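You operate a simulated robot arm through the tools that you are given. There is no shell and no other tool. Be economical: measure what you need, move in short steps, check, and stop when the job is done.

You run a simulated two-armed robot. Do the job below in one go: nothing can be reset, and whatever is moved stays where it is left.

## Task
Pick up the core labelled "cedar" from the clear side of the core bench with one hand, pass it to the other hand and put it on the shelf under the cable tray.

The check looks at the end state, three seconds after you hand in, the way a careful person would. Anything else that was tipped, shoved, dropped, spilled or broken makes it a failure.

## Robot
Two 7-joint arms with two-finger grippers on one trunk, on a base that drives. Base frame: it is fixed to the floor where the robot stands at the start and does not move with it; the origin is under the middle of the robot, x ahead of it, y to its left, z up; the surface under the hand at the start is at about z = 0.8. Lengths are in m, angles in degrees, forces in N, time in s.
The left shoulder is at the start at [0.036, 0.165, 1.155], the right one opposite. With the tool pointing down near the work surface each hand reaches from about 0.26 to 0.72 m from the robot's upright axis, wherever it stands, measured 20 degrees to its own side. Places, roughly: shelf under the cable tray (16x36 cm) [-0.62, 1.52, 0.96]. Payload 2.45 kg a hand.
The TCP of each hand is the grasp point between the finger pads, 0.026 m short of the fingertips. In the tool frame z runs along the fingers and y along their closing line. Largest opening 0.096 m; the body of the gripper starts 0.069 m behind the TCP.
Orientation is told as [roll, pitch, yaw] about the base's x, y, z axes, in that order, counted from this pose: with the fingers straight down and closing along the base's y, the tool's x points along the base's -x, its y along +y and its z along -z.

## Interface
- The arms move only by the tool play_rows. It takes "left_plan", "right_plan" or both (then of equal length, played together; a hand with none holds still); each is one flat list of numbers, 7 for each row, row after row: the shift along the base's x, y, z in m, then the turn, a rotation vector about the base's x, y, z in degrees, then the finger opening in m, from 0 to 0.096. In form: [tx, ty, tz, wx, wy, wz, grip, tx, ty, tz, wx, wy, wz, grip, ...]. A call has 1 to 10 rows; each row is the pose to reach, as a shift and turn from the pose commanded when the call began. A row lasts 0.2 s, in which the tool goes at most 0.05 m and 8.6 degrees; a call with a longer step from one row to the next is refused whole, and so is a gripper value outside its range. A pose out of reach is approached as far as the arm can. The call stops where the force on the tool passes 40 N (or 10 N more than at its start, if that is more) or the arm is blocked; 0.2 s more then pass. Each finger halts on what it meets, pressing with about 44 N; the grip force reading is that of the motor and also rises with nothing between the fingers. The clock runs only during rows and for 0.2 s after the last one: add rows that repeat a pose to give the fingers time. It gives the time, the measured TCP pose, the force on the tool (base axes), the opening and the grip force at its end, in the units of the frame above (readings bear some noise), with the torque about the TCP (base axes, N m) and any sound that the robot's microphone picked up, and new pictures: "pictures" is both (left out), scene, wrist or none (wrist: the cameras of the hands that moved).
- Cameras (640 x 400 px; columns grow to the right, rows downward): "scene" is now at [0.0835, 0.0485, 1.6143]; the picture's right is [0.54, -0.84, 0.00], its down [-0.69, -0.44, -0.58] and it looks along [0.49, 0.31, -0.82] (base axes); focal length 275 px, centre (320, 200). "left" rides on the left gripper at [0.082, -0.003, -0.098] in its tool frame; the picture's right is [0.04, 1.00, 0.00], its down [-0.73, 0.03, -0.68] and it looks along [-0.68, 0.03, 0.73] (tool axes); focal length 256 px, centre (320, 200). "right" rides on the right gripper at [0.082, 0.003, -0.098] in its tool frame; the picture's right is [-0.04, 1.00, 0.00], its down [-0.73, -0.03, -0.68] and it looks along [-0.68, -0.03, 0.73] (tool axes); focal length 256 px, centre (320, 200). There is no depth. A picture from a camera that has moved, and an enlarged one, comes with that camera's place and axes in the base frame and with its lens. The place of the scene camera against the robot may be out by one fixed shift of up to 0.018 m in any direction.
- move_column(by): slides the trunk up (or, below 0, down) by that many m; the arms and the scene camera ride with it, the base frame stays. It gives what a move gives, with no picture.
- steer(legs): drives the robot by 1 to 6 legs, each [ahead, left, turn to the left] in m, m and degrees, along the robot's own axes; the way and the turn of a leg run together, so that a leg with both is an arc; at most 1.5 m and 180 degrees a leg. The arms and the cameras ride along, it lands a little off, and it stops where it bumps. It gives what a move gives, and a new picture of the scene camera.
- aim_head(pan, tilt): turns the head with the scene camera to pan (to the left, within 120 degrees either way) and tilt (down, from -29 to 69), counted from straight ahead of the robot. It gives what a move gives, and a new picture of the scene camera.
- enlarge(camera, box): a new picture of the part [left, top, right, bottom] of that camera's present view, enlarged. It takes no simulated time.
- job_done(): hands the job in; it is judged then, once.

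Go step by step. Nothing tells you exact positions but the pictures and the camera data: compare them with the known pose of the tool, close in by small moves and look again before you grip or let go. The budget is 120 turns and 260 pictures, counting those below and the enlarged ones. Unless the task says otherwise, let go and move clear before handing in.

The tools are called after "Emit:" as name(argument=value, ...) on one line, values as JSON. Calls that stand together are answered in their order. play_rows: Moves the arms, as the interface text tells. Its arguments: {"type":"object","properties":{"left_plan":{"type":"array","items":{"type":"number"}},"right_plan":{"type":"array","items":{"type":"number"}},"pictures":{"type":"string","enum":["both","scene","wrist","none"]}},"required":[]} The other tools are called the same way: move_column (by) slides the trunk up or down; steer (legs) drives the base; aim_head (pan, tilt) turns the head that bears the scene camera; enlarge (camera, box) takes an enlarged picture of a part of a camera's view; job_done () hands the job in.

At the start:

```text
clock: 0.0
left_eef_pos: [0.3443, 0.4906, 1.0938]
left_orientation: [-0.1, 0.1, 0.0]
left_force: [1.0, 0.3, -0.7]
left_wrist_torque: [-0.01, -0.02, 0.01]
left_grip_width: 0.0961
left_gripper_force: 0.0
right_eef_pos: [0.3144, 0.0024, 1.1084]
right_orientation: [0.0, 0.0, 0.0]
right_force: [-0.4, 0.4, 0.2]
right_wrist_torque: [-0.04, -0.02, 0.02]
right_grip_width: 0.0958
right_gripper_force: 0.1
trunk travel left (down, up): [-0.325, 0.242]
robot x, y, heading: [-0.001, 0.0009, -0.0]
head pan, tilt: [32.6, 54.6]
```

scene: 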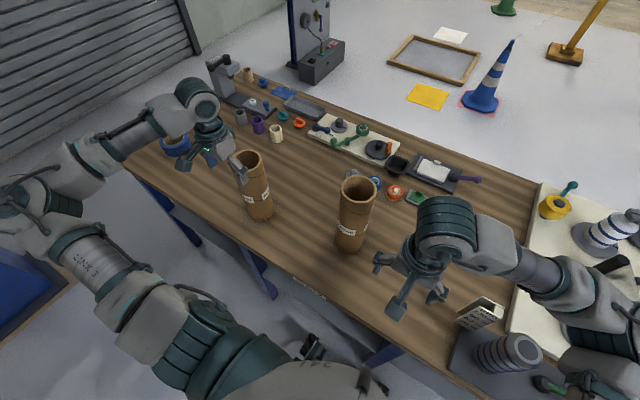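
right: 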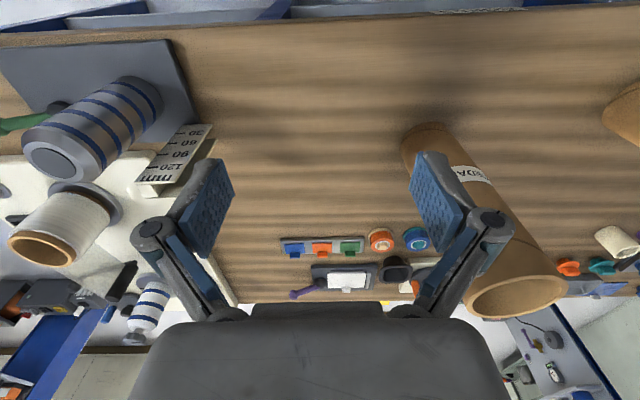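
left: 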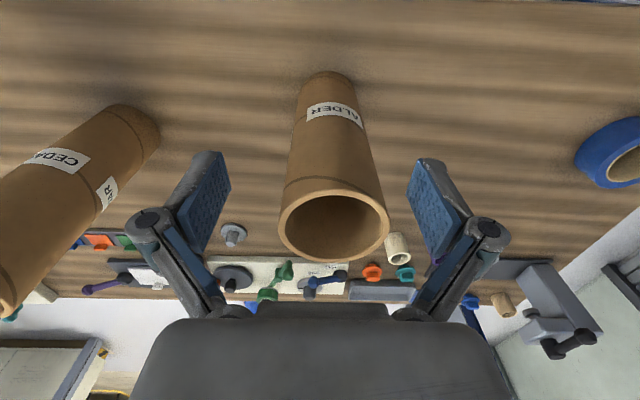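

I see two upright cardboard cores on the bench: "ALDER" to the left and what looks like "CEDAR" to the right. I'll enlarge the view to measure them before moving.

Emit:
enlarge(camera="scene", box=[200, 120, 440, 270])

Emit:
enlarge(camera="left", box=[0, 60, 400, 310])

Emit:
aim_head(pan=110, tilt=20)

```text
2.67 times, centred on (320, 195) of scene
camera zoom: at [0.0835, 0.0485, 1.6143], right [0.54, -0.84, 0.0], down [-0.69, -0.44, -0.58], along [0.49, 0.31, -0.82], focal length 734 px, centre (320, 213)
```

zoom: 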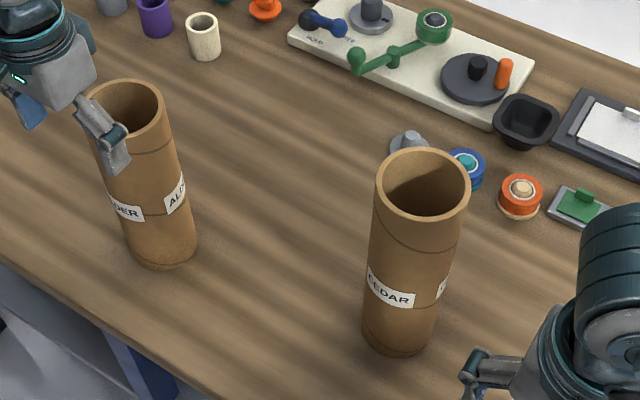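

```text
1.60 times, centred on (200, 185) of left
camera zoom: at [0.2631, 0.4879, 1.1912], right [-0.04, 1.0, 0.0], down [0.73, 0.03, 0.68], along [0.68, 0.03, -0.73], focal length 410 px, centre (512, 224)
```

zoom: 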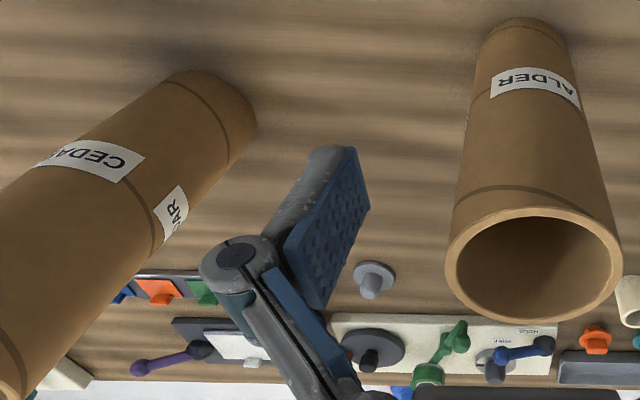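

```text
clock: 1.5
left_eef_pos: [0.3432, 0.4887, 1.095]
left_orientation: [0.2, 0.0, 0.0]
left_force: [-0.3, 0.0, -0.3]
left_wrist_torque: [-0.02, 0.0, -0.01]
left_grip_width: 0.0962
left_gripper_force: 0.0
right_eef_pos: [0.3114, 0.0001, 1.1088]
right_orientation: [0.1, -0.1, 0.0]
right_force: [0.1, 0.2, -0.2]
right_wrist_torque: [-0.01, 0.0, -0.03]
right_grip_width: 0.0959
right_gripper_force: 0.0
trunk travel left (down, up): [-0.325, 0.242]
robot x, y, heading: [-0.0011, -0.0001, 0.2]
head pan, tilt: [110.0, 20.0]
camera scene: at [-0.0093, 0.0973, 1.666], right [0.94, 0.34, 0.0], down [0.11, -0.32, -0.94], along [-0.32, 0.88, -0.34], focal length 275 px, centre (320, 200)
```

scene: 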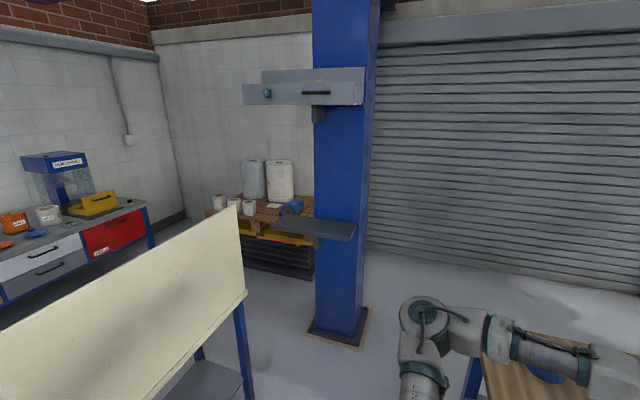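

The cedar core stands near (0.47, 0.18) and is about 0.30 m tall and 0.085 m wide. The shelf sits on the blue column, so I'll look at it more closely next.

Emit:
enlarge(camera="scene", box=[200, 50, 440, 200])

Emit:
enlarge(camera="scene", box=[240, 180, 400, 280])

Emit:
aim_head(pan=60, tilt=35)

Emit:
aim_head(pan=120, tilt=50)

```text
2.67 times, centred on (320, 125) of scene
camera zoom: at [-0.0093, 0.0973, 1.666], right [0.94, 0.34, 0.0], down [0.11, -0.32, -0.94], along [-0.32, 0.88, -0.34], focal length 734 px, centre (320, 400)
```

zoom: 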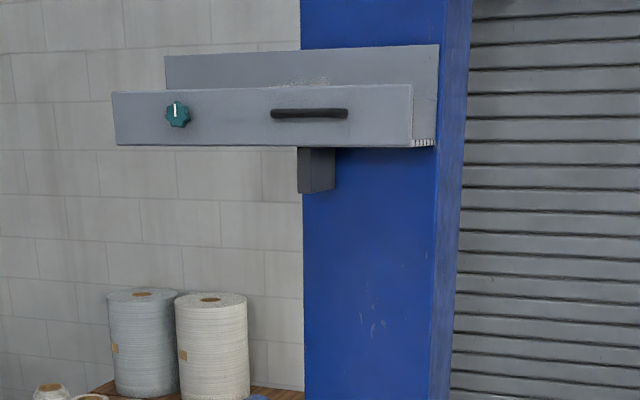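

```text
4.00 times, centred on (320, 230) of scene
camera zoom: at [-0.0093, 0.0973, 1.666], right [0.94, 0.34, 0.0], down [0.11, -0.32, -0.94], along [-0.32, 0.88, -0.34], focal length 1100 px, centre (320, 80)
```

zoom: 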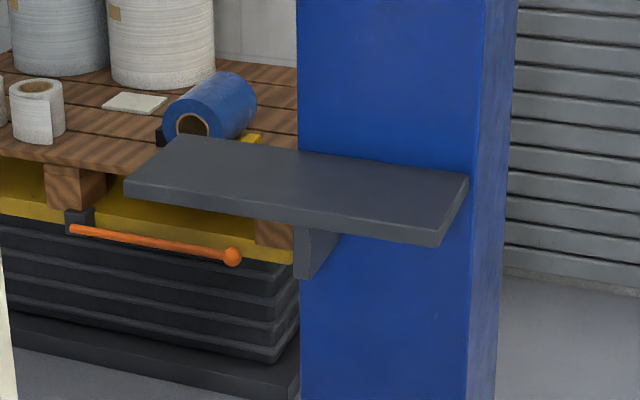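

```text
clock: 2.7
left_eef_pos: [0.3427, 0.4887, 1.0956]
left_orientation: [0.1, 0.0, 0.0]
left_force: [0.3, -0.1, 0.3]
left_wrist_torque: [0.02, -0.01, 0.0]
left_grip_width: 0.096
left_gripper_force: 0.1
right_eef_pos: [0.3113, 0.0004, 1.1083]
right_orientation: [0.1, -0.2, 0.0]
right_force: [0.4, 0.1, -0.1]
right_wrist_torque: [0.02, 0.03, -0.02]
right_grip_width: 0.0959
right_gripper_force: 0.0
trunk travel left (down, up): [-0.325, 0.242]
robot x, y, heading: [0.002, 0.0001, 0.1]
head pan, tilt: [60.0, 35.0]
camera scene: at [0.0664, 0.086, 1.642], right [0.87, -0.5, 0.0], down [-0.29, -0.5, -0.82], along [0.41, 0.71, -0.58], focal length 275 px, centre (320, 200)
```

scene: 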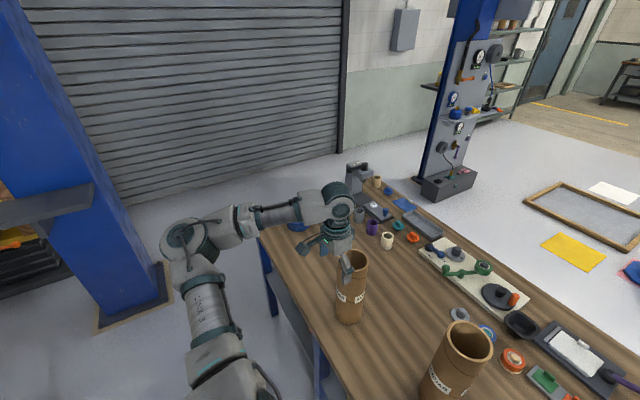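

```text
clock: 4.0
left_eef_pos: [0.3433, 0.4888, 1.0944]
left_orientation: [0.0, 0.1, 0.2]
left_force: [-0.3, -0.9, 0.3]
left_wrist_torque: [0.02, -0.01, -0.01]
left_grip_width: 0.0961
left_gripper_force: 0.1
right_eef_pos: [0.3108, -0.0006, 1.1085]
right_orientation: [0.2, 0.0, 0.0]
right_force: [-0.1, 0.2, -0.2]
right_wrist_torque: [-0.01, 0.01, 0.01]
right_grip_width: 0.0958
right_gripper_force: 0.0
trunk travel left (down, up): [-0.325, 0.242]
robot x, y, heading: [0.0015, -0.0001, 0.1]
head pan, tilt: [120.0, 50.0]
camera scene: at [-0.0161, 0.0763, 1.6206], right [0.87, 0.5, 0.0], down [0.38, -0.67, -0.64], along [-0.32, 0.55, -0.77], focal length 275 px, centre (320, 200)
```

scene: 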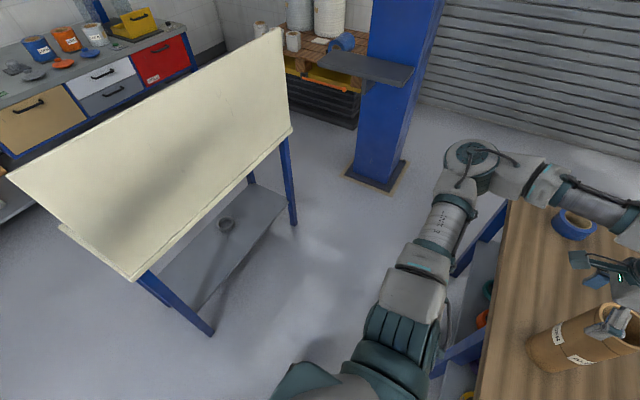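

The shelf faces the robot's left side, with the column behind it. I'll aim the head back at the bench and bring the right hand up above the cedar core to measure it.

Emit:
aim_head(pan=25, tilt=50)

Emit:
play_rows(right_plan=[0, 0, 0.05, 0, 0, 0, 0.096, 0, 0, 0.1, 0, 0, 0, 0.096, 0.02, 0.04, 0.12, 0, 0, 0, 0.096, 0.04, 0.08, 0.12, 0, 0, 0, 0.096, 0.06, 0.12, 0.12, 0, 0, 0, 0.096, 0.08, 0.16, 0.12, 0, 0, 0, 0.096, 0.09, 0.185, 0.12, 0, 0, 0, 0.096, 0.09, 0.185, 0.12, 0, 0, 0, 0.096])

```text
clock: 5.7
left_eef_pos: [0.3433, 0.4891, 1.0942]
left_orientation: [0.0, -0.1, -0.1]
left_force: [0.2, 0.1, 0.1]
left_wrist_torque: [0.0, -0.03, -0.05]
left_grip_width: 0.0961
left_gripper_force: 0.0
right_eef_pos: [0.3109, -0.0004, 1.1093]
right_orientation: [0.1, 0.0, 0.0]
right_force: [0.6, 0.2, -0.7]
right_wrist_torque: [0.01, -0.01, 0.03]
right_grip_width: 0.0961
right_gripper_force: 0.0
trunk travel left (down, up): [-0.325, 0.242]
robot x, y, heading: [-0.0012, 0.0006, 0.0]
head pan, tilt: [25.0, 50.0]
camera scene: at [0.0922, 0.0422, 1.6203], right [0.42, -0.91, 0.0], down [-0.7, -0.33, -0.64], along [0.58, 0.27, -0.77], focal length 275 px, centre (320, 200)
```

scene: 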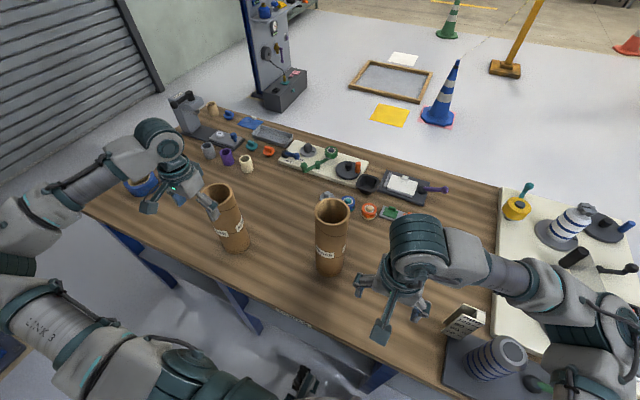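

```text
clock: 7.5
left_eef_pos: [0.3434, 0.4894, 1.0938]
left_orientation: [0.0, 0.0, 0.0]
left_force: [0.0, -0.9, 0.1]
left_wrist_torque: [-0.05, 0.01, 0.02]
left_grip_width: 0.0962
left_gripper_force: 0.0
right_eef_pos: [0.4017, 0.1842, 1.2292]
right_orientation: [0.0, -0.2, 0.0]
right_force: [-0.5, -0.7, -0.1]
right_wrist_torque: [-0.01, 0.01, -0.01]
right_grip_width: 0.0961
right_gripper_force: 0.1
trunk travel left (down, up): [-0.325, 0.242]
robot x, y, heading: [0.0017, 0.0019, -0.0]
head pan, tilt: [25.0, 50.0]
camera scene: at [0.0923, 0.0449, 1.6202], right [0.42, -0.91, 0.0], down [-0.7, -0.33, -0.64], along [0.58, 0.27, -0.77], focal length 275 px, centre (320, 200)
camera right: at [0.3205, 0.1872, 1.328], right [0.04, 1.0, 0.0], down [0.73, -0.03, 0.68], along [0.68, -0.03, -0.73], focal length 256 px, centre (320, 200)
```

scene: 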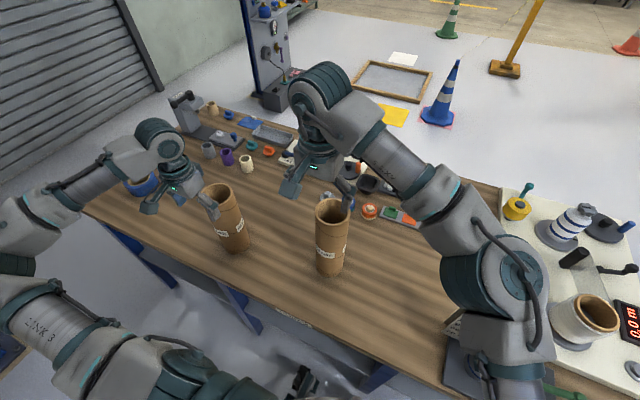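
right: 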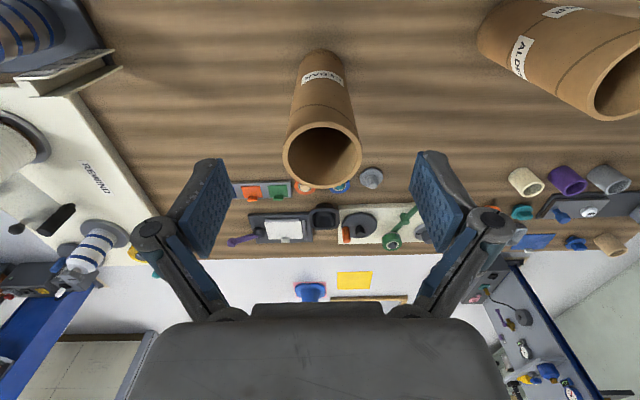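

The rim is centred near (0.462, 0.183), with its top at about z = 1.10 and a diameter of about 0.079 m. I'll centre the right hand above it and check again before going down.

Emit:
play_rows(right_plan=[0.03, 0, 0, 0, 0, 0, 0.096, 0.062, -0.001, 0, 0, 0, 0, 0.096, 0.062, -0.001, -0.04, 0, 0, 0, 0.096, 0.062, -0.001, -0.04, 0, 0, 0, 0.096])

Emit:
enlarge(camera="scene", box=[260, 130, 420, 290])

Emit:
enlarge(camera="left", box=[0, 50, 320, 350])

```text
clock: 8.5
left_eef_pos: [0.3426, 0.4884, 1.0947]
left_orientation: [0.0, -0.1, 0.0]
left_force: [-0.4, 0.2, 0.8]
left_wrist_torque: [-0.03, -0.01, 0.01]
left_grip_width: 0.096
left_gripper_force: 0.0
right_eef_pos: [0.4641, 0.1837, 1.1902]
right_orientation: [0.1, -0.1, 0.0]
right_force: [-1.0, 0.0, 1.5]
right_wrist_torque: [0.0, 0.0, -0.01]
right_grip_width: 0.0963
right_gripper_force: 0.0
right hand out of reach, approached as far as the arm can: row 2
trunk travel left (down, up): [-0.325, 0.242]
robot x, y, heading: [0.0043, 0.0017, -0.1]
head pan, tilt: [25.0, 50.0]
camera scene: at [0.0923, 0.0438, 1.6203], right [0.42, -0.91, 0.0], down [-0.7, -0.33, -0.64], along [0.58, 0.27, -0.77], focal length 275 px, centre (320, 200)
camera right: at [0.3824, 0.1869, 1.2889], right [0.04, 1.0, 0.0], down [0.73, -0.03, 0.68], along [0.68, -0.03, -0.73], focal length 256 px, centre (320, 200)
```

scene: 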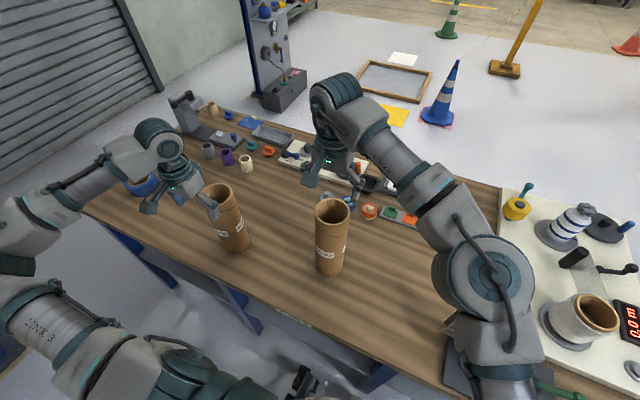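
right: 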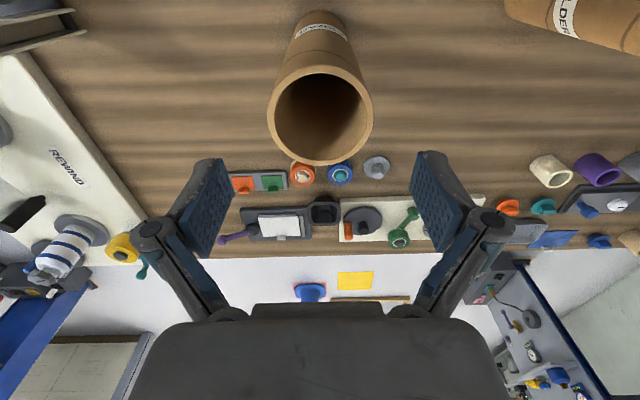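

```text
2.50 times, centred on (340, 210) of scene
camera zoom: at [0.0923, 0.0438, 1.6203], right [0.42, -0.91, 0.0], down [-0.7, -0.33, -0.64], along [0.58, 0.27, -0.77], focal length 688 px, centre (270, 175)
```

zoom: 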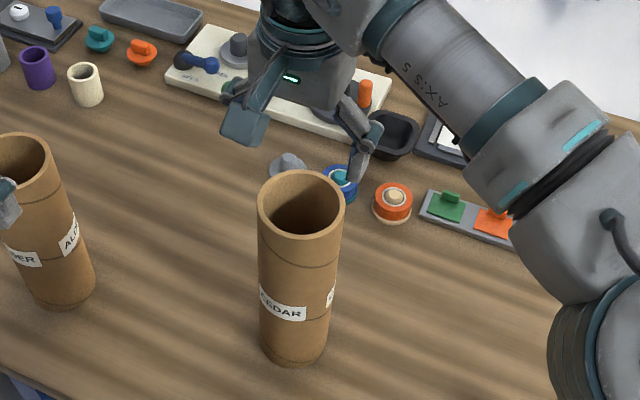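

```text
1.33 times, centred on (160, 200) of left
camera zoom: at [0.2605, 0.485, 1.1934], right [-0.04, 1.0, 0.0], down [0.73, 0.03, 0.68], along [0.68, 0.03, -0.73], focal length 341 px, centre (533, 200)
```

zoom: 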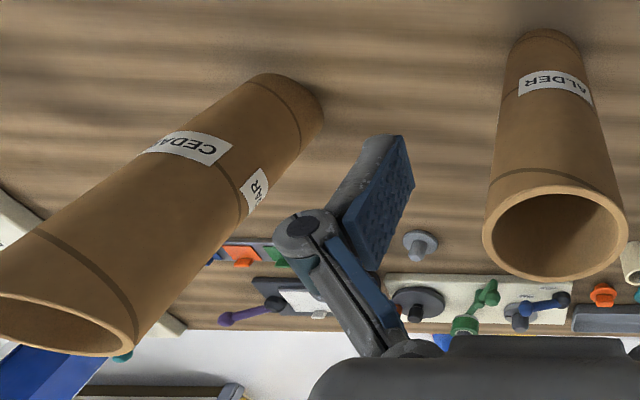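

Two views now put the rim at (0.470, 0.184) with its top at z = 1.097 and a diameter of 0.082 m. I'll lower the fingertips to just above the rim and look again.

Emit:
play_rows(right_plan=[0.006, 0.001, -0.03, 0, 0, 0, 0.096, 0.006, 0.001, -0.057, 0, 0, 0, 0.096, 0.006, 0.001, -0.057, 0, 0, 0, 0.096])

Emit:
enlarge(camera="scene", box=[260, 130, 420, 290])

Emit:
enlarge(camera="left", box=[0, 150, 240, 400])

```text
clock: 9.3
left_eef_pos: [0.343, 0.4887, 1.095]
left_orientation: [0.1, -0.1, 0.1]
left_force: [0.7, -0.8, 0.1]
left_wrist_torque: [0.01, 0.01, -0.01]
left_grip_width: 0.096
left_gripper_force: 0.1
right_eef_pos: [0.4691, 0.1867, 1.1326]
right_orientation: [0.1, 0.0, 0.0]
right_force: [0.0, 0.5, 0.6]
right_wrist_torque: [0.01, 0.0, 0.0]
right_grip_width: 0.0957
right_gripper_force: 0.0
trunk travel left (down, up): [-0.325, 0.242]
robot x, y, heading: [-0.0014, 0.0005, 0.0]
head pan, tilt: [25.0, 50.0]
camera scene: at [0.0918, 0.0443, 1.6203], right [0.42, -0.91, 0.0], down [-0.7, -0.33, -0.64], along [0.58, 0.27, -0.77], focal length 275 px, centre (320, 200)
camera right: at [0.3878, 0.1886, 1.2309], right [0.04, 1.0, 0.0], down [0.73, -0.03, 0.68], along [0.68, -0.03, -0.73], focal length 256 px, centre (320, 200)
```

scene: 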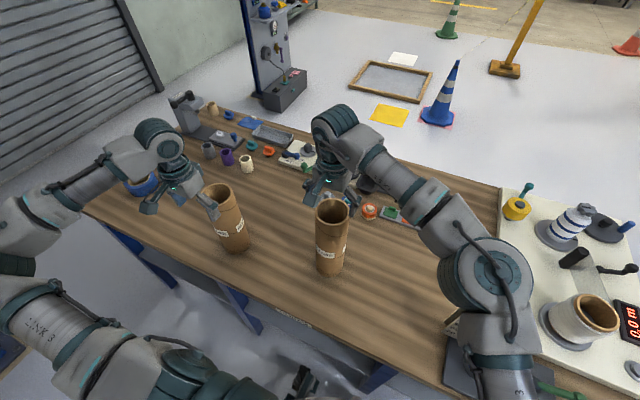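
right: 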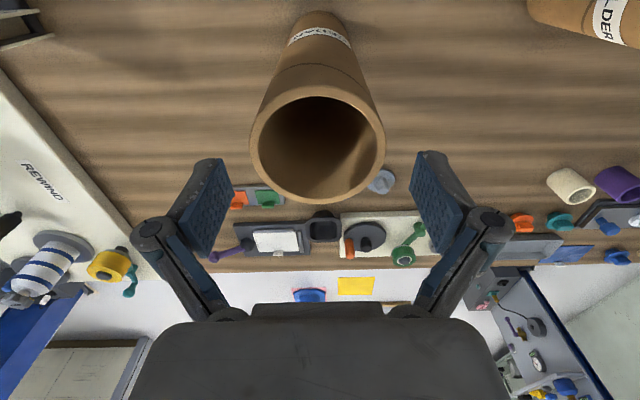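

```text
2.50 times, centred on (340, 210) of scene
camera zoom: at [0.0918, 0.0443, 1.6203], right [0.42, -0.91, 0.0], down [-0.7, -0.33, -0.64], along [0.58, 0.27, -0.77], focal length 688 px, centre (270, 175)
```

zoom: 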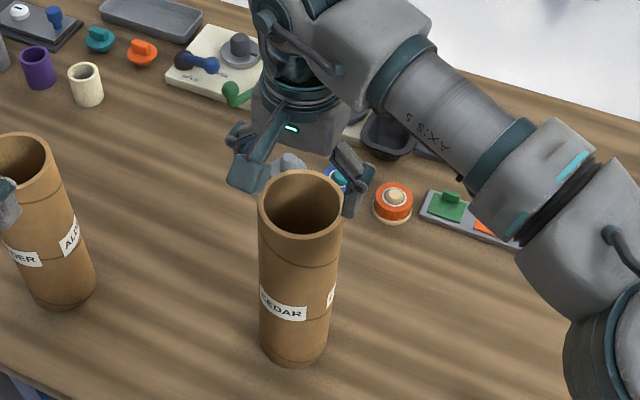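

```text
1.60 times, centred on (120, 275) of left
camera zoom: at [0.2602, 0.4858, 1.1931], right [-0.04, 1.0, 0.0], down [0.73, 0.03, 0.68], along [0.68, 0.03, -0.73], focal length 410 px, centre (640, 80)
```

zoom: 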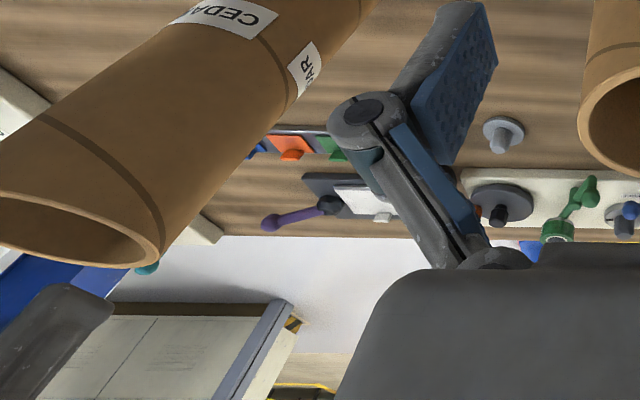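

The rim is centred at (0.470, 0.184, 1.095) and the fingers are level with its sides. I'll shift 2 mm sideways and go down around it.

Emit:
play_rows(right_plan=[0, -0.002, 0, 0, 0, 0, 0.096, 0, -0.002, -0.02, 0, 0, 0, 0.096, 0, -0.002, -0.04, 0, 0, 0, 0.096, 0, -0.002, -0.04, 0, 0, 0, 0.096])

Emit:
enlarge(camera="scene", box=[270, 150, 390, 250])

```text
clock: 10.3
left_eef_pos: [0.3421, 0.488, 1.0943]
left_orientation: [0.1, -0.1, -0.1]
left_force: [-1.2, 1.2, 0.0]
left_wrist_torque: [0.05, 0.0, -0.01]
left_grip_width: 0.0959
left_gripper_force: 0.0
right_eef_pos: [0.469, 0.1832, 1.0922]
right_orientation: [0.0, -0.2, -0.1]
right_force: [-0.2, 0.1, 0.3]
right_wrist_torque: [0.01, 0.03, 0.0]
right_grip_width: 0.0959
right_gripper_force: 0.0
trunk travel left (down, up): [-0.325, 0.242]
robot x, y, heading: [0.0, 0.0001, -0.0]
head pan, tilt: [25.0, 50.0]
camera scene: at [0.0921, 0.0443, 1.6203], right [0.42, -0.91, 0.0], down [-0.7, -0.33, -0.64], along [0.58, 0.27, -0.77], focal length 275 px, centre (320, 200)
camera right: at [0.3884, 0.1864, 1.1905], right [0.04, 1.0, 0.0], down [0.73, -0.03, 0.68], along [0.68, -0.03, -0.73], focal length 256 px, centre (320, 200)
```

scene: 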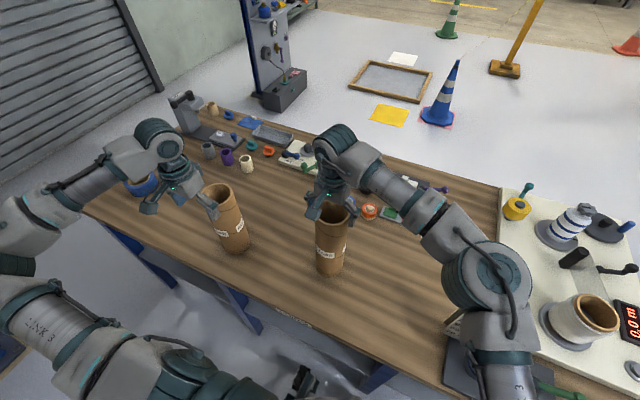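
right: 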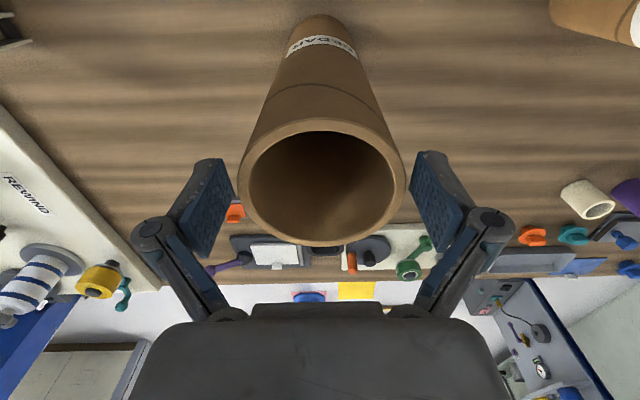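

```text
4.00 times, centred on (330, 200) of scene
camera zoom: at [0.0921, 0.0443, 1.6203], right [0.42, -0.91, 0.0], down [-0.7, -0.33, -0.64], along [0.58, 0.27, -0.77], focal length 1100 px, centre (280, 200)
```

zoom: 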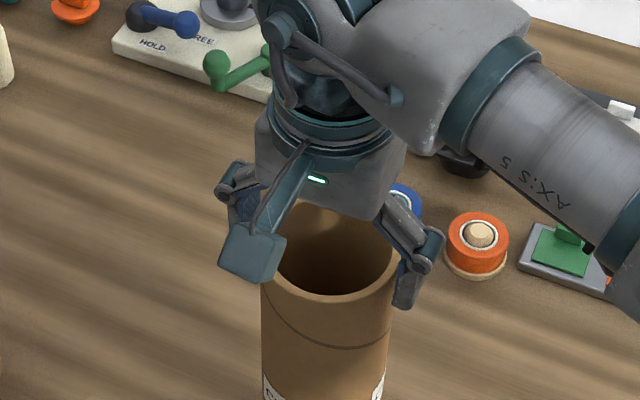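

The fingers straddle the rim cleanly with no contact force. I'll go down another 4.5 cm and close.

Emit:
play_rows(right_plan=[0, 0, -0.022, 0, 0, 0, 0.096, 0, 0, -0.043, 0, 0, 0, 0.096, 0, 0, -0.043, 0, 0, 0, 0.096, 0, 0, -0.043, 0, 0, 0, 0.07, 0, 0, -0.043, 0, 0, 0, 0.07, 0, 0, -0.043, 0, 0, 0, 0.07, 0, 0, -0.043, 0, 0, 0, 0.07])

```text
clock: 11.9
left_eef_pos: [0.3423, 0.4878, 1.0945]
left_orientation: [0.0, -0.1, 0.1]
left_force: [-0.6, -0.9, 0.0]
left_wrist_torque: [0.03, -0.02, 0.0]
left_grip_width: 0.096
left_gripper_force: 0.0
right_eef_pos: [0.4703, 0.1827, 1.0499]
right_orientation: [0.1, -0.2, 0.0]
right_force: [2.2, 4.1, 16.8]
right_wrist_torque: [0.06, -0.41, 0.09]
right_grip_width: 0.0862
right_gripper_force: 43.7
trunk travel left (down, up): [-0.325, 0.242]
robot x, y, heading: [0.0, -0.0019, 0.1]
head pan, tilt: [25.0, 50.0]
camera scene: at [0.0905, 0.0445, 1.6206], right [0.42, -0.91, 0.0], down [-0.7, -0.33, -0.64], along [0.58, 0.27, -0.77], focal length 275 px, centre (320, 200)
camera right: at [0.3887, 0.1865, 1.1489], right [0.04, 1.0, 0.0], down [0.73, -0.03, 0.68], along [0.68, -0.03, -0.73], focal length 256 px, centre (320, 200)
```

scene: 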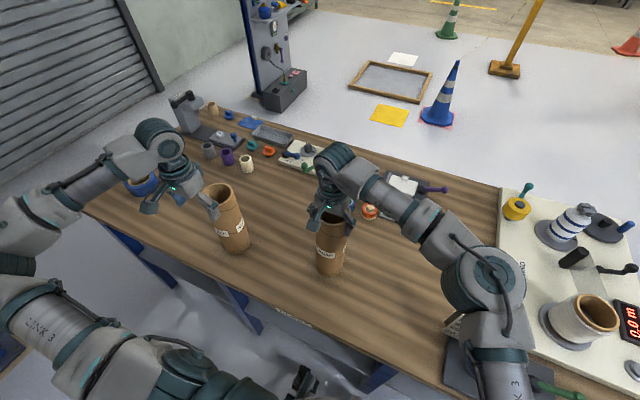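
right: 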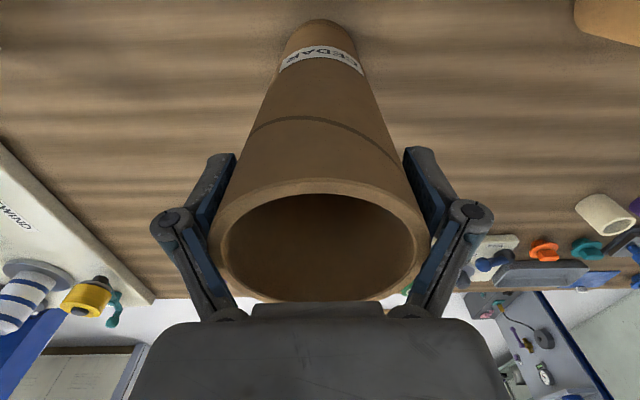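

The grip is firm at 0.086 m. I'll lift slowly and check the load.

Emit:
play_rows(right_plan=[0, 0, 0.01, 0, 0, 0, 0.07, 0, 0, 0.025, 0, 0, 0, 0.07, 0, 0, 0.045, 0, 0, 0, 0.07, 0, 0, 0.065, 0, 0, 0, 0.07, 0, 0, 0.065, 0, 0, 0, 0.07])

Emit:
enlarge(camera="scene", box=[260, 130, 420, 290])

```text
clock: 13.1
left_eef_pos: [0.343, 0.4883, 1.0939]
left_orientation: [0.2, 0.0, 0.0]
left_force: [0.0, -0.6, 0.5]
left_wrist_torque: [-0.01, -0.02, 0.04]
left_grip_width: 0.096
left_gripper_force: 0.0
right_eef_pos: [0.4699, 0.1848, 1.114]
right_orientation: [0.0, 0.1, 0.0]
right_force: [-0.3, 0.0, -3.3]
right_wrist_torque: [-0.02, 0.03, 0.0]
right_grip_width: 0.0858
right_gripper_force: 43.9
trunk travel left (down, up): [-0.325, 0.242]
robot x, y, heading: [-0.0022, 0.0018, -0.3]
head pan, tilt: [25.0, 50.0]
camera scene: at [0.0933, 0.0445, 1.6201], right [0.42, -0.91, 0.0], down [-0.7, -0.33, -0.64], along [0.58, 0.27, -0.77], focal length 275 px, centre (320, 200)
camera right: at [0.3892, 0.1868, 1.2128], right [0.04, 1.0, 0.0], down [0.73, -0.03, 0.68], along [0.68, -0.03, -0.73], focal length 256 px, centre (320, 200)
```

scene: 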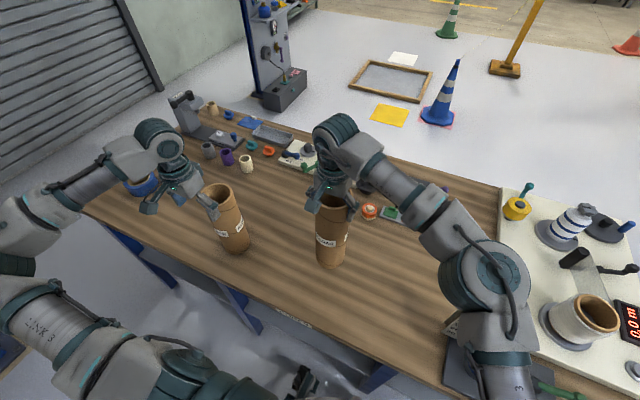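
right: 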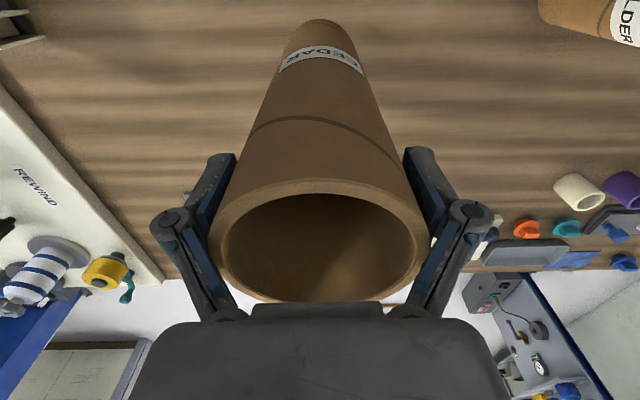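

```text
2.50 times, centred on (340, 210) of scene
camera zoom: at [0.0933, 0.0445, 1.6201], right [0.42, -0.91, 0.0], down [-0.7, -0.33, -0.64], along [0.58, 0.27, -0.77], focal length 688 px, centre (270, 175)
```

zoom: 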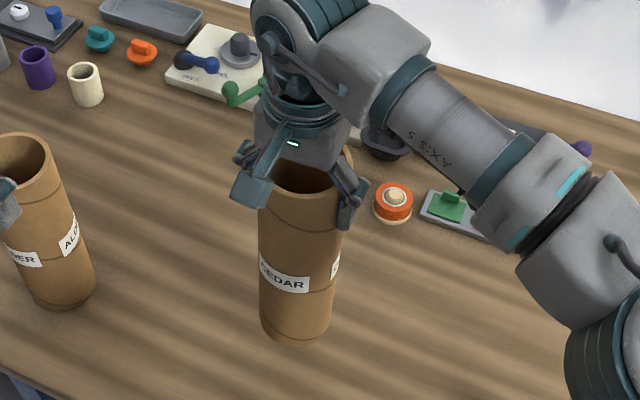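

The core is held and weighs about 3.3 N. Next I'll lift both hands clear of the alder core, then back away from the bench for the hand-over.

Emit:
play_rows(left_plan=[0, 0, 0.04, 0, 0, 0, 0.096, 0, 0, 0.08, 0, 0, 0, 0.096, 0, 0, 0.12, 0, 0, 0, 0.096, -0.03, 0, 0.14, 0, 0, 0, 0.096, -0.06, 0, 0.14, 0, 0, 0, 0.096], right_plan=[0, 0, 0.015, 0, 0, 0, 0.07, 0, 0, 0.03, 0, 0, 0, 0.07, 0, 0, 0.045, 0, 0, 0, 0.07, 0, 0, 0.06, 0, 0, 0, 0.07, 0, 0, 0.06, 0, 0, 0, 0.07], pictures="scene")

Emit:
steer(legs=[[-0.24, 0, 0]])

```text
clock: 14.3
left_eef_pos: [0.2822, 0.491, 1.2342]
left_orientation: [0.0, 0.0, -0.1]
left_force: [-0.9, -0.2, -0.2]
left_wrist_torque: [0.03, -0.01, -0.04]
left_grip_width: 0.0959
left_gripper_force: 0.0
right_eef_pos: [0.4692, 0.1862, 1.174]
right_orientation: [0.0, 0.0, 0.0]
right_force: [-0.1, 1.1, -2.4]
right_wrist_torque: [-0.03, -0.01, 0.01]
right_grip_width: 0.0859
right_gripper_force: 44.2
trunk travel left (down, up): [-0.325, 0.242]
robot x, y, heading: [-0.0011, 0.0005, -0.1]
head pan, tilt: [25.0, 50.0]
camera scene: at [0.0909, 0.0461, 1.6202], right [0.42, -0.91, 0.0], down [-0.7, -0.33, -0.64], along [0.58, 0.27, -0.77], focal length 275 px, centre (320, 200)
```

scene: 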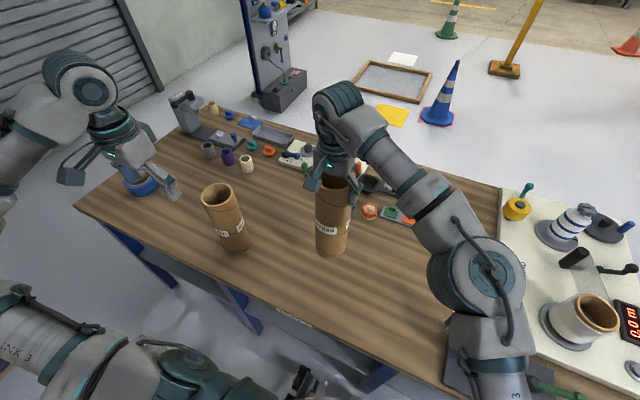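

```text
clock: 16.1
left_eef_pos: [0.0465, 0.4897, 1.234]
left_orientation: [0.0, 0.0, -0.1]
left_force: [0.5, -0.6, 0.7]
left_wrist_torque: [0.01, 0.0, 0.03]
left_grip_width: 0.0961
left_gripper_force: 0.0
right_eef_pos: [0.233, 0.1853, 1.1744]
right_orientation: [0.0, 0.0, 0.0]
right_force: [0.9, 0.2, -2.3]
right_wrist_torque: [0.0, -0.02, -0.02]
right_grip_width: 0.086
right_gripper_force: 43.8
trunk travel left (down, up): [-0.325, 0.242]
robot x, y, heading: [-0.238, -0.0018, -0.2]
head pan, tilt: [25.0, 50.0]
camera scene: at [-0.1438, 0.046, 1.62], right [0.42, -0.91, 0.0], down [-0.7, -0.33, -0.64], along [0.58, 0.27, -0.77], focal length 275 px, centre (320, 200)
```

scene: 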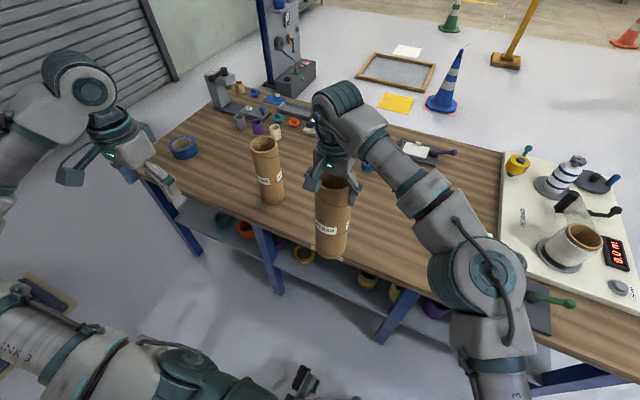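

I'm clear of the bench, with the core held upright in front. Next I'll turn the left hand to horizontal, pointing diagonally toward the core, so it can take the core below the right fingers.

Emit:
play_rows(left_plan=[0, 0, 0, -2.93, -7.07, -2.93, 0.096, 0, 0, 0, -5.86, -14.14, -5.86, 0.096, 0, 0, 0, -8.79, -21.21, -8.79, 0.096, 0, 0, 0, -11.72, -28.28, -11.72, 0.096, 0, 0, 0, -14.65, -35.35, -14.65, 0.096, 0, 0, 0, -17.58, -42.42, -17.58, 0.096, 0, 0, 0, -20.51, -49.49, -20.51, 0.096, 0, 0, 0, -23.44, -56.56, -23.44, 0.096, 0, 0, 0, -26.37, -63.63, -26.37, 0.096, 0, 0, 0, -29.3, -70.7, -29.3, 0.096])

```text
clock: 18.3
left_eef_pos: [0.0425, 0.4863, 1.2371]
left_orientation: [-19.8, -75.0, -19.0]
left_force: [0.3, 0.0, 0.2]
left_wrist_torque: [-0.01, 0.0, 0.02]
left_grip_width: 0.0964
left_gripper_force: 0.0
right_eef_pos: [0.229, 0.183, 1.1762]
right_orientation: [0.2, -0.1, 0.0]
right_force: [-1.3, -0.5, -2.2]
right_wrist_torque: [0.01, 0.01, -0.02]
right_grip_width: 0.0859
right_gripper_force: 44.1
trunk travel left (down, up): [-0.325, 0.242]
robot x, y, heading: [-0.2403, 0.0012, 0.1]
head pan, tilt: [25.0, 50.0]
camera scene: at [-0.1467, 0.0457, 1.6202], right [0.42, -0.91, 0.0], down [-0.7, -0.33, -0.64], along [0.58, 0.27, -0.77], focal length 275 px, centre (320, 200)
camera left: at [-0.0535, 0.5515, 1.1823], right [0.61, 0.79, -0.13], down [-0.31, 0.38, 0.87], along [0.73, -0.49, 0.47], focal length 256 px, centre (320, 200)
```

scene: 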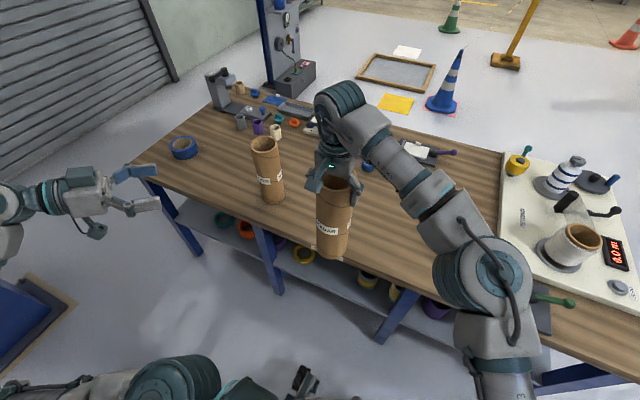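
left: 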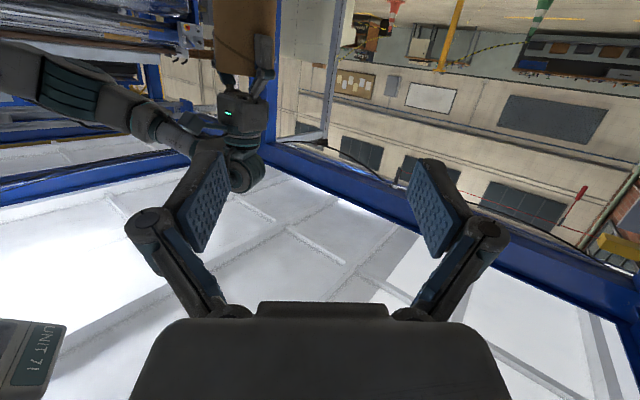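

The turn works. I'll finish it and move to a pre-grasp point about 14 cm short of the core.

Emit:
play_rows(left_plan=[0, 0, -0.03, -2.0, -4.7, -2.0, 0.096, 0, 0, -0.07, -4.0, -9.4, -4.0, 0.096, 0, -0.02, -0.11, -5.9, -14.2, -5.9, 0.096, 0.01, -0.04, -0.15, -5.9, -14.2, -5.9, 0.096, 0.025, -0.07, -0.185, -5.9, -14.2, -5.9, 0.096, 0.04, -0.11, -0.204, -5.9, -14.2, -5.9, 0.096, 0.06, -0.15, -0.204, -5.9, -14.2, -5.9, 0.096, 0.08, -0.19, -0.204, -5.9, -14.2, -5.9, 0.096, 0.086, -0.205, -0.204, -5.9, -14.2, -5.9, 0.096, 0.086, -0.205, -0.204, -5.9, -14.2, -5.9, 0.096])

Emit:
enlarge(camera="scene", box=[220, 120, 420, 280])

```text
clock: 20.5
left_eef_pos: [0.1289, 0.281, 1.0331]
left_orientation: [-157.2, -89.7, 112.5]
left_force: [0.3, -0.4, -0.5]
left_wrist_torque: [0.02, 0.0, 0.0]
left_grip_width: 0.0958
left_gripper_force: 0.1
right_eef_pos: [0.2306, 0.1817, 1.177]
right_orientation: [0.2, -0.2, 0.0]
right_force: [-0.1, 0.5, -3.3]
right_wrist_torque: [0.03, 0.0, 0.02]
right_grip_width: 0.0861
right_gripper_force: 43.6
trunk travel left (down, up): [-0.325, 0.242]
robot x, y, heading: [-0.2383, 0.002, -0.1]
head pan, tilt: [25.0, 50.0]
camera scene: at [-0.1462, 0.0441, 1.6203], right [0.42, -0.91, 0.0], down [-0.7, -0.33, -0.64], along [0.58, 0.27, -0.77], focal length 275 px, centre (320, 200)
camera left: at [0.056, 0.3476, 0.9515], right [0.7, 0.71, -0.04], down [-0.46, 0.5, 0.73], along [0.54, -0.49, 0.68], focal length 256 px, centre (320, 200)
```

scene: 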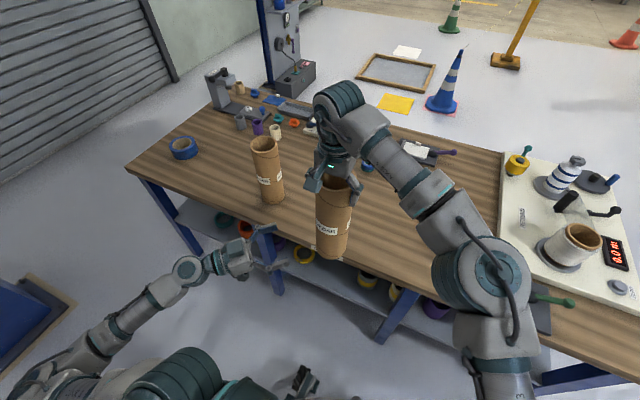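
left: 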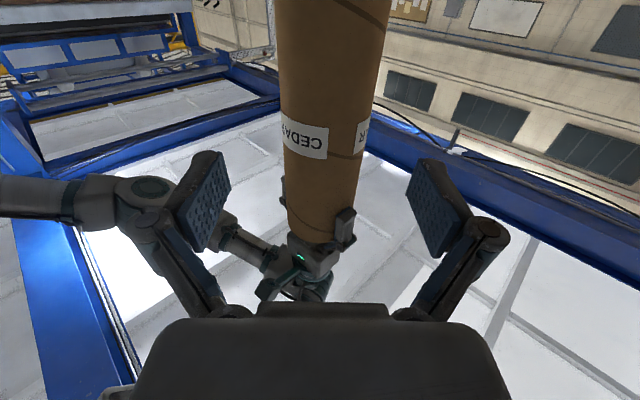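

```text
2.50 times, centred on (320, 200) of scene
camera zoom: at [-0.1462, 0.0441, 1.6203], right [0.42, -0.91, 0.0], down [-0.7, -0.33, -0.64], along [0.58, 0.27, -0.77], focal length 688 px, centre (320, 200)
```

zoom: 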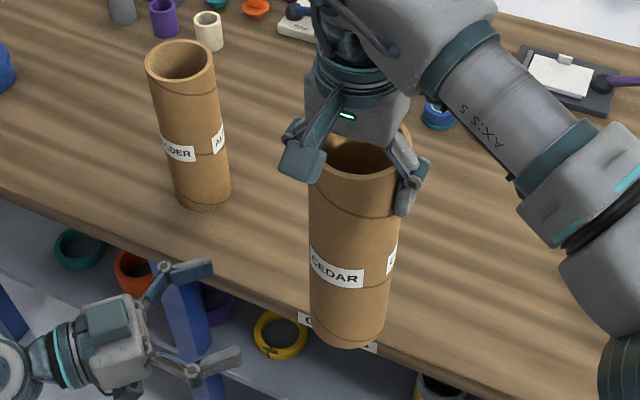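

The left hand is at the right height, but the core looks slightly off its centreline. I'll zoom in to measure the offset.

Emit:
enlarge(camera="left", box=[220, 0, 420, 250])

```text
1.60 times, centred on (320, 125) of left
camera zoom: at [0.056, 0.3476, 0.9515], right [0.7, 0.71, -0.04], down [-0.46, 0.5, 0.73], along [0.54, -0.49, 0.68], focal length 410 px, centre (320, 320)
```

zoom: 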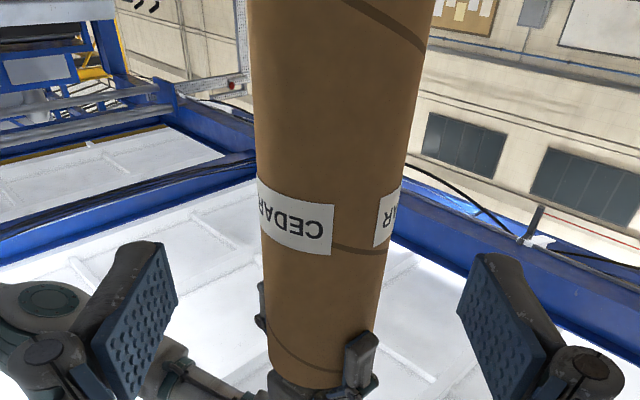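

The core axis sits about 6 mm to one side of the left hand's centreline. I'll correct that, advance most of the way, and check again.

Emit:
play_rows(left_plan=[0.0045, 0.0045, 0, 0, 0, 0, 0.096, 0.0255, -0.0165, 0, 0, 0, 0, 0.096, 0.0495, -0.0405, 0, 0, 0, 0, 0.096, 0.0495, -0.0405, 0, 0, 0, 0, 0.096], pictures="wrist")

Emit:
enlarge(camera="scene", box=[220, 120, 420, 280])

Emit:
enlarge(camera="left", box=[200, 20, 440, 260])

```text
clock: 21.5
left_eef_pos: [0.1569, 0.2576, 1.052]
left_orientation: [-136.8, -89.8, 92.1]
left_force: [0.5, -0.1, -0.7]
left_wrist_torque: [0.01, 0.0, 0.02]
left_grip_width: 0.0959
left_gripper_force: 0.1
left hand out of reach, approached as far as the arm can: row 2, 3, 4
right_eef_pos: [0.2298, 0.1806, 1.1754]
right_orientation: [0.1, -0.3, 0.0]
right_force: [0.0, -0.1, -4.0]
right_wrist_torque: [0.01, 0.01, 0.01]
right_grip_width: 0.086
right_gripper_force: 44.0
trunk travel left (down, up): [-0.325, 0.242]
robot x, y, heading: [-0.2404, -0.0015, -0.1]
head pan, tilt: [25.0, 50.0]
camera left: at [0.0845, 0.3246, 0.9705], right [0.7, 0.71, -0.04], down [-0.46, 0.5, 0.73], along [0.54, -0.5, 0.68], focal length 256 px, centre (320, 200)
```

left: 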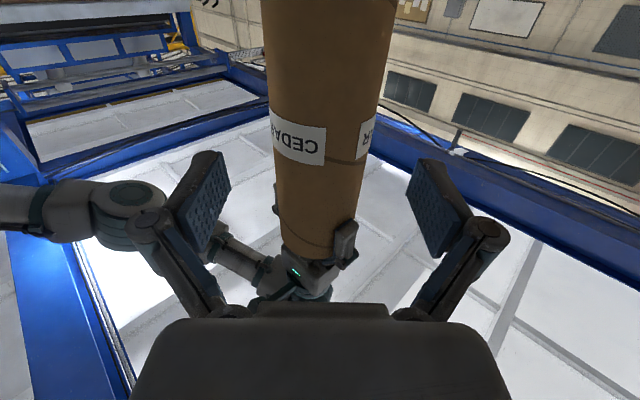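

```text
2.50 times, centred on (320, 200) of scene
camera zoom: at [-0.1458, 0.0437, 1.6202], right [0.42, -0.91, 0.0], down [-0.7, -0.33, -0.64], along [0.58, 0.27, -0.77], focal length 688 px, centre (320, 200)
```

zoom: 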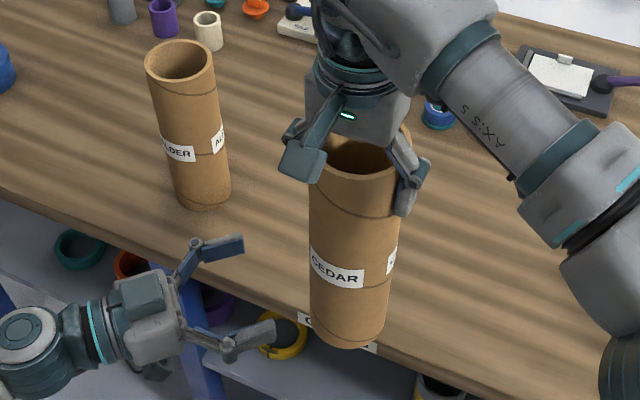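

```text
1.67 times, centred on (320, 140) of left
camera zoom: at [0.0845, 0.3246, 0.9705], right [0.7, 0.71, -0.04], down [-0.46, 0.5, 0.73], along [0.54, -0.5, 0.68], focal length 427 px, centre (320, 300)
```

zoom: 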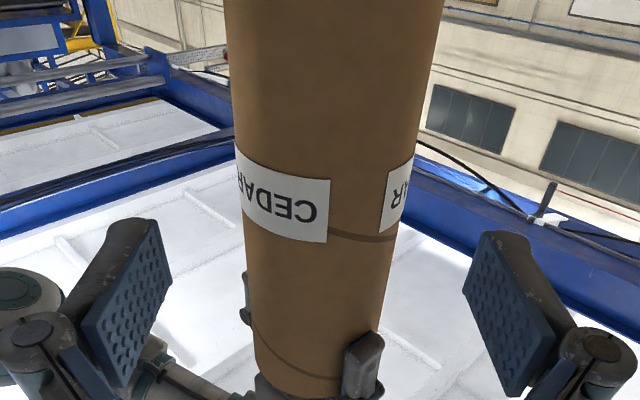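

The left arm runs out of reach pointing inward at 45°. I'll back it off and turn it to point straight ahead before trying again.

Emit:
play_rows(left_plan=[-0.035, 0.035, 0, 0, 0, 0, 0.096, -0.05, 0.05, 0, 0, 0, 0, 0.096, -0.06, 0.05, 0, 0, 0, 8, 0.096, -0.07, 0.04, 0, 0, 0, 16, 0.096, -0.08, 0.02, 0, 0, 0, 24, 0.096, -0.085, 0.0, 0, 0, 0, 32, 0.096, -0.085, -0.02, 0, 0, 0, 40, 0.096, -0.085, -0.04, 0, 0, 0, 45, 0.096, -0.085, -0.055, 0, 0, 0, 45, 0.096, -0.085, -0.055, 0, 0, 0, 45, 0.096])

```text
clock: 23.7
left_eef_pos: [0.1359, 0.1775, 0.9365]
left_orientation: [145.3, -89.7, -145.1]
left_force: [-0.8, -0.3, 0.2]
left_wrist_torque: [-0.01, 0.0, 0.01]
left_grip_width: 0.0957
left_gripper_force: 0.0
left hand out of reach, approached as far as the arm can: row 4, 5, 6, 7, 8, 9, 10
right_eef_pos: [0.2291, 0.1743, 1.1775]
right_orientation: [0.4, -0.2, 0.1]
right_force: [1.4, 0.2, -2.6]
right_wrist_torque: [0.0, 0.06, 0.01]
right_grip_width: 0.0855
right_gripper_force: 43.8
trunk travel left (down, up): [-0.325, 0.242]
robot x, y, heading: [-0.2418, 0.0017, 0.1]
head pan, tilt: [25.0, 50.0]
camera scene: at [-0.144, 0.032, 1.6204], right [0.42, -0.91, 0.0], down [-0.7, -0.32, -0.64], along [0.58, 0.27, -0.77], focal length 275 px, centre (320, 200)
camera left: at [0.0381, 0.1742, 0.8548], right [-0.01, 1.0, -0.04], down [-0.68, 0.02, 0.73], along [0.73, 0.03, 0.68], focal length 256 px, centre (320, 200)
```

scene: 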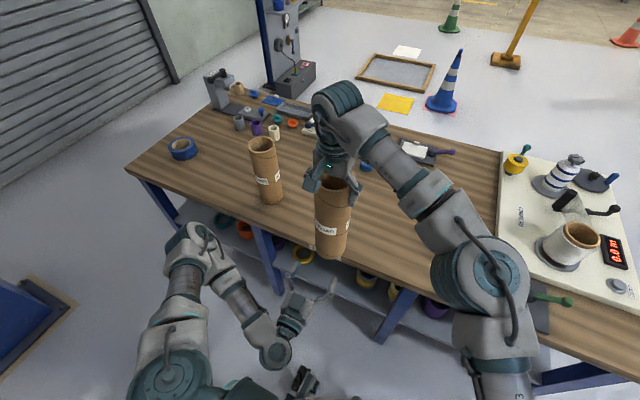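
left: 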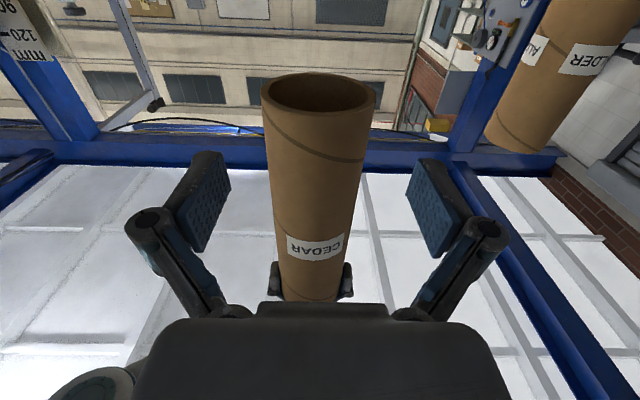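

The straight-ahead pose puts the left hand too close to the shoulder, so I need more distance. I'll try moving the core a bit forward and down with the right hand.

Emit:
play_rows(right_plan=[0.02, 0, -0.015, 0, 0, 0, 0.07, 0.04, 0, -0.03, 0, 0, 0, 0.07, 0.06, 0, -0.045, 0, 0, 0, 0.07, 0.08, 0, -0.05, 0, 0, 0, 0.07, 0.08, 0, -0.05, 0, 0, 0, 0.07], pictures="scene")

```text
clock: 24.9
left_eef_pos: [0.1374, 0.1878, 0.9347]
left_orientation: [-129.2, -89.7, 129.6]
left_force: [0.4, 0.3, 0.5]
left_wrist_torque: [0.03, 0.03, 0.0]
left_grip_width: 0.0958
left_gripper_force: 0.1
right_eef_pos: [0.2793, 0.1756, 1.1308]
right_orientation: [0.0, -0.1, 0.0]
right_force: [0.7, -0.4, -4.1]
right_wrist_torque: [0.0, 0.01, 0.0]
right_grip_width: 0.0859
right_gripper_force: 43.9
right hand out of reach, approached as far as the arm can: row 2, 3, 4, 5
trunk travel left (down, up): [-0.325, 0.242]
robot x, y, heading: [-0.2392, 0.0002, 0.1]
head pan, tilt: [25.0, 50.0]
camera scene: at [-0.143, 0.0461, 1.62], right [0.42, -0.91, 0.0], down [-0.7, -0.33, -0.64], along [0.58, 0.27, -0.77], focal length 275 px, centre (320, 200)
```

scene: 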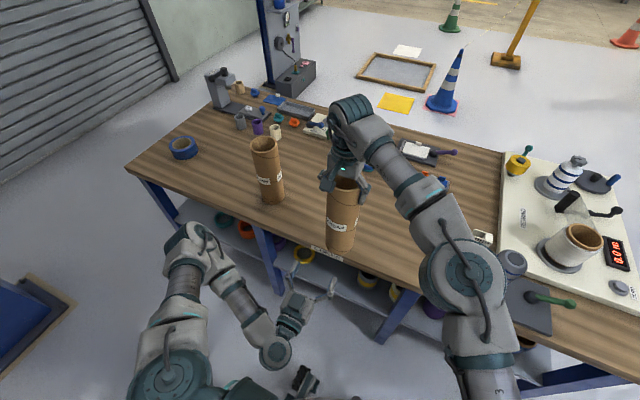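

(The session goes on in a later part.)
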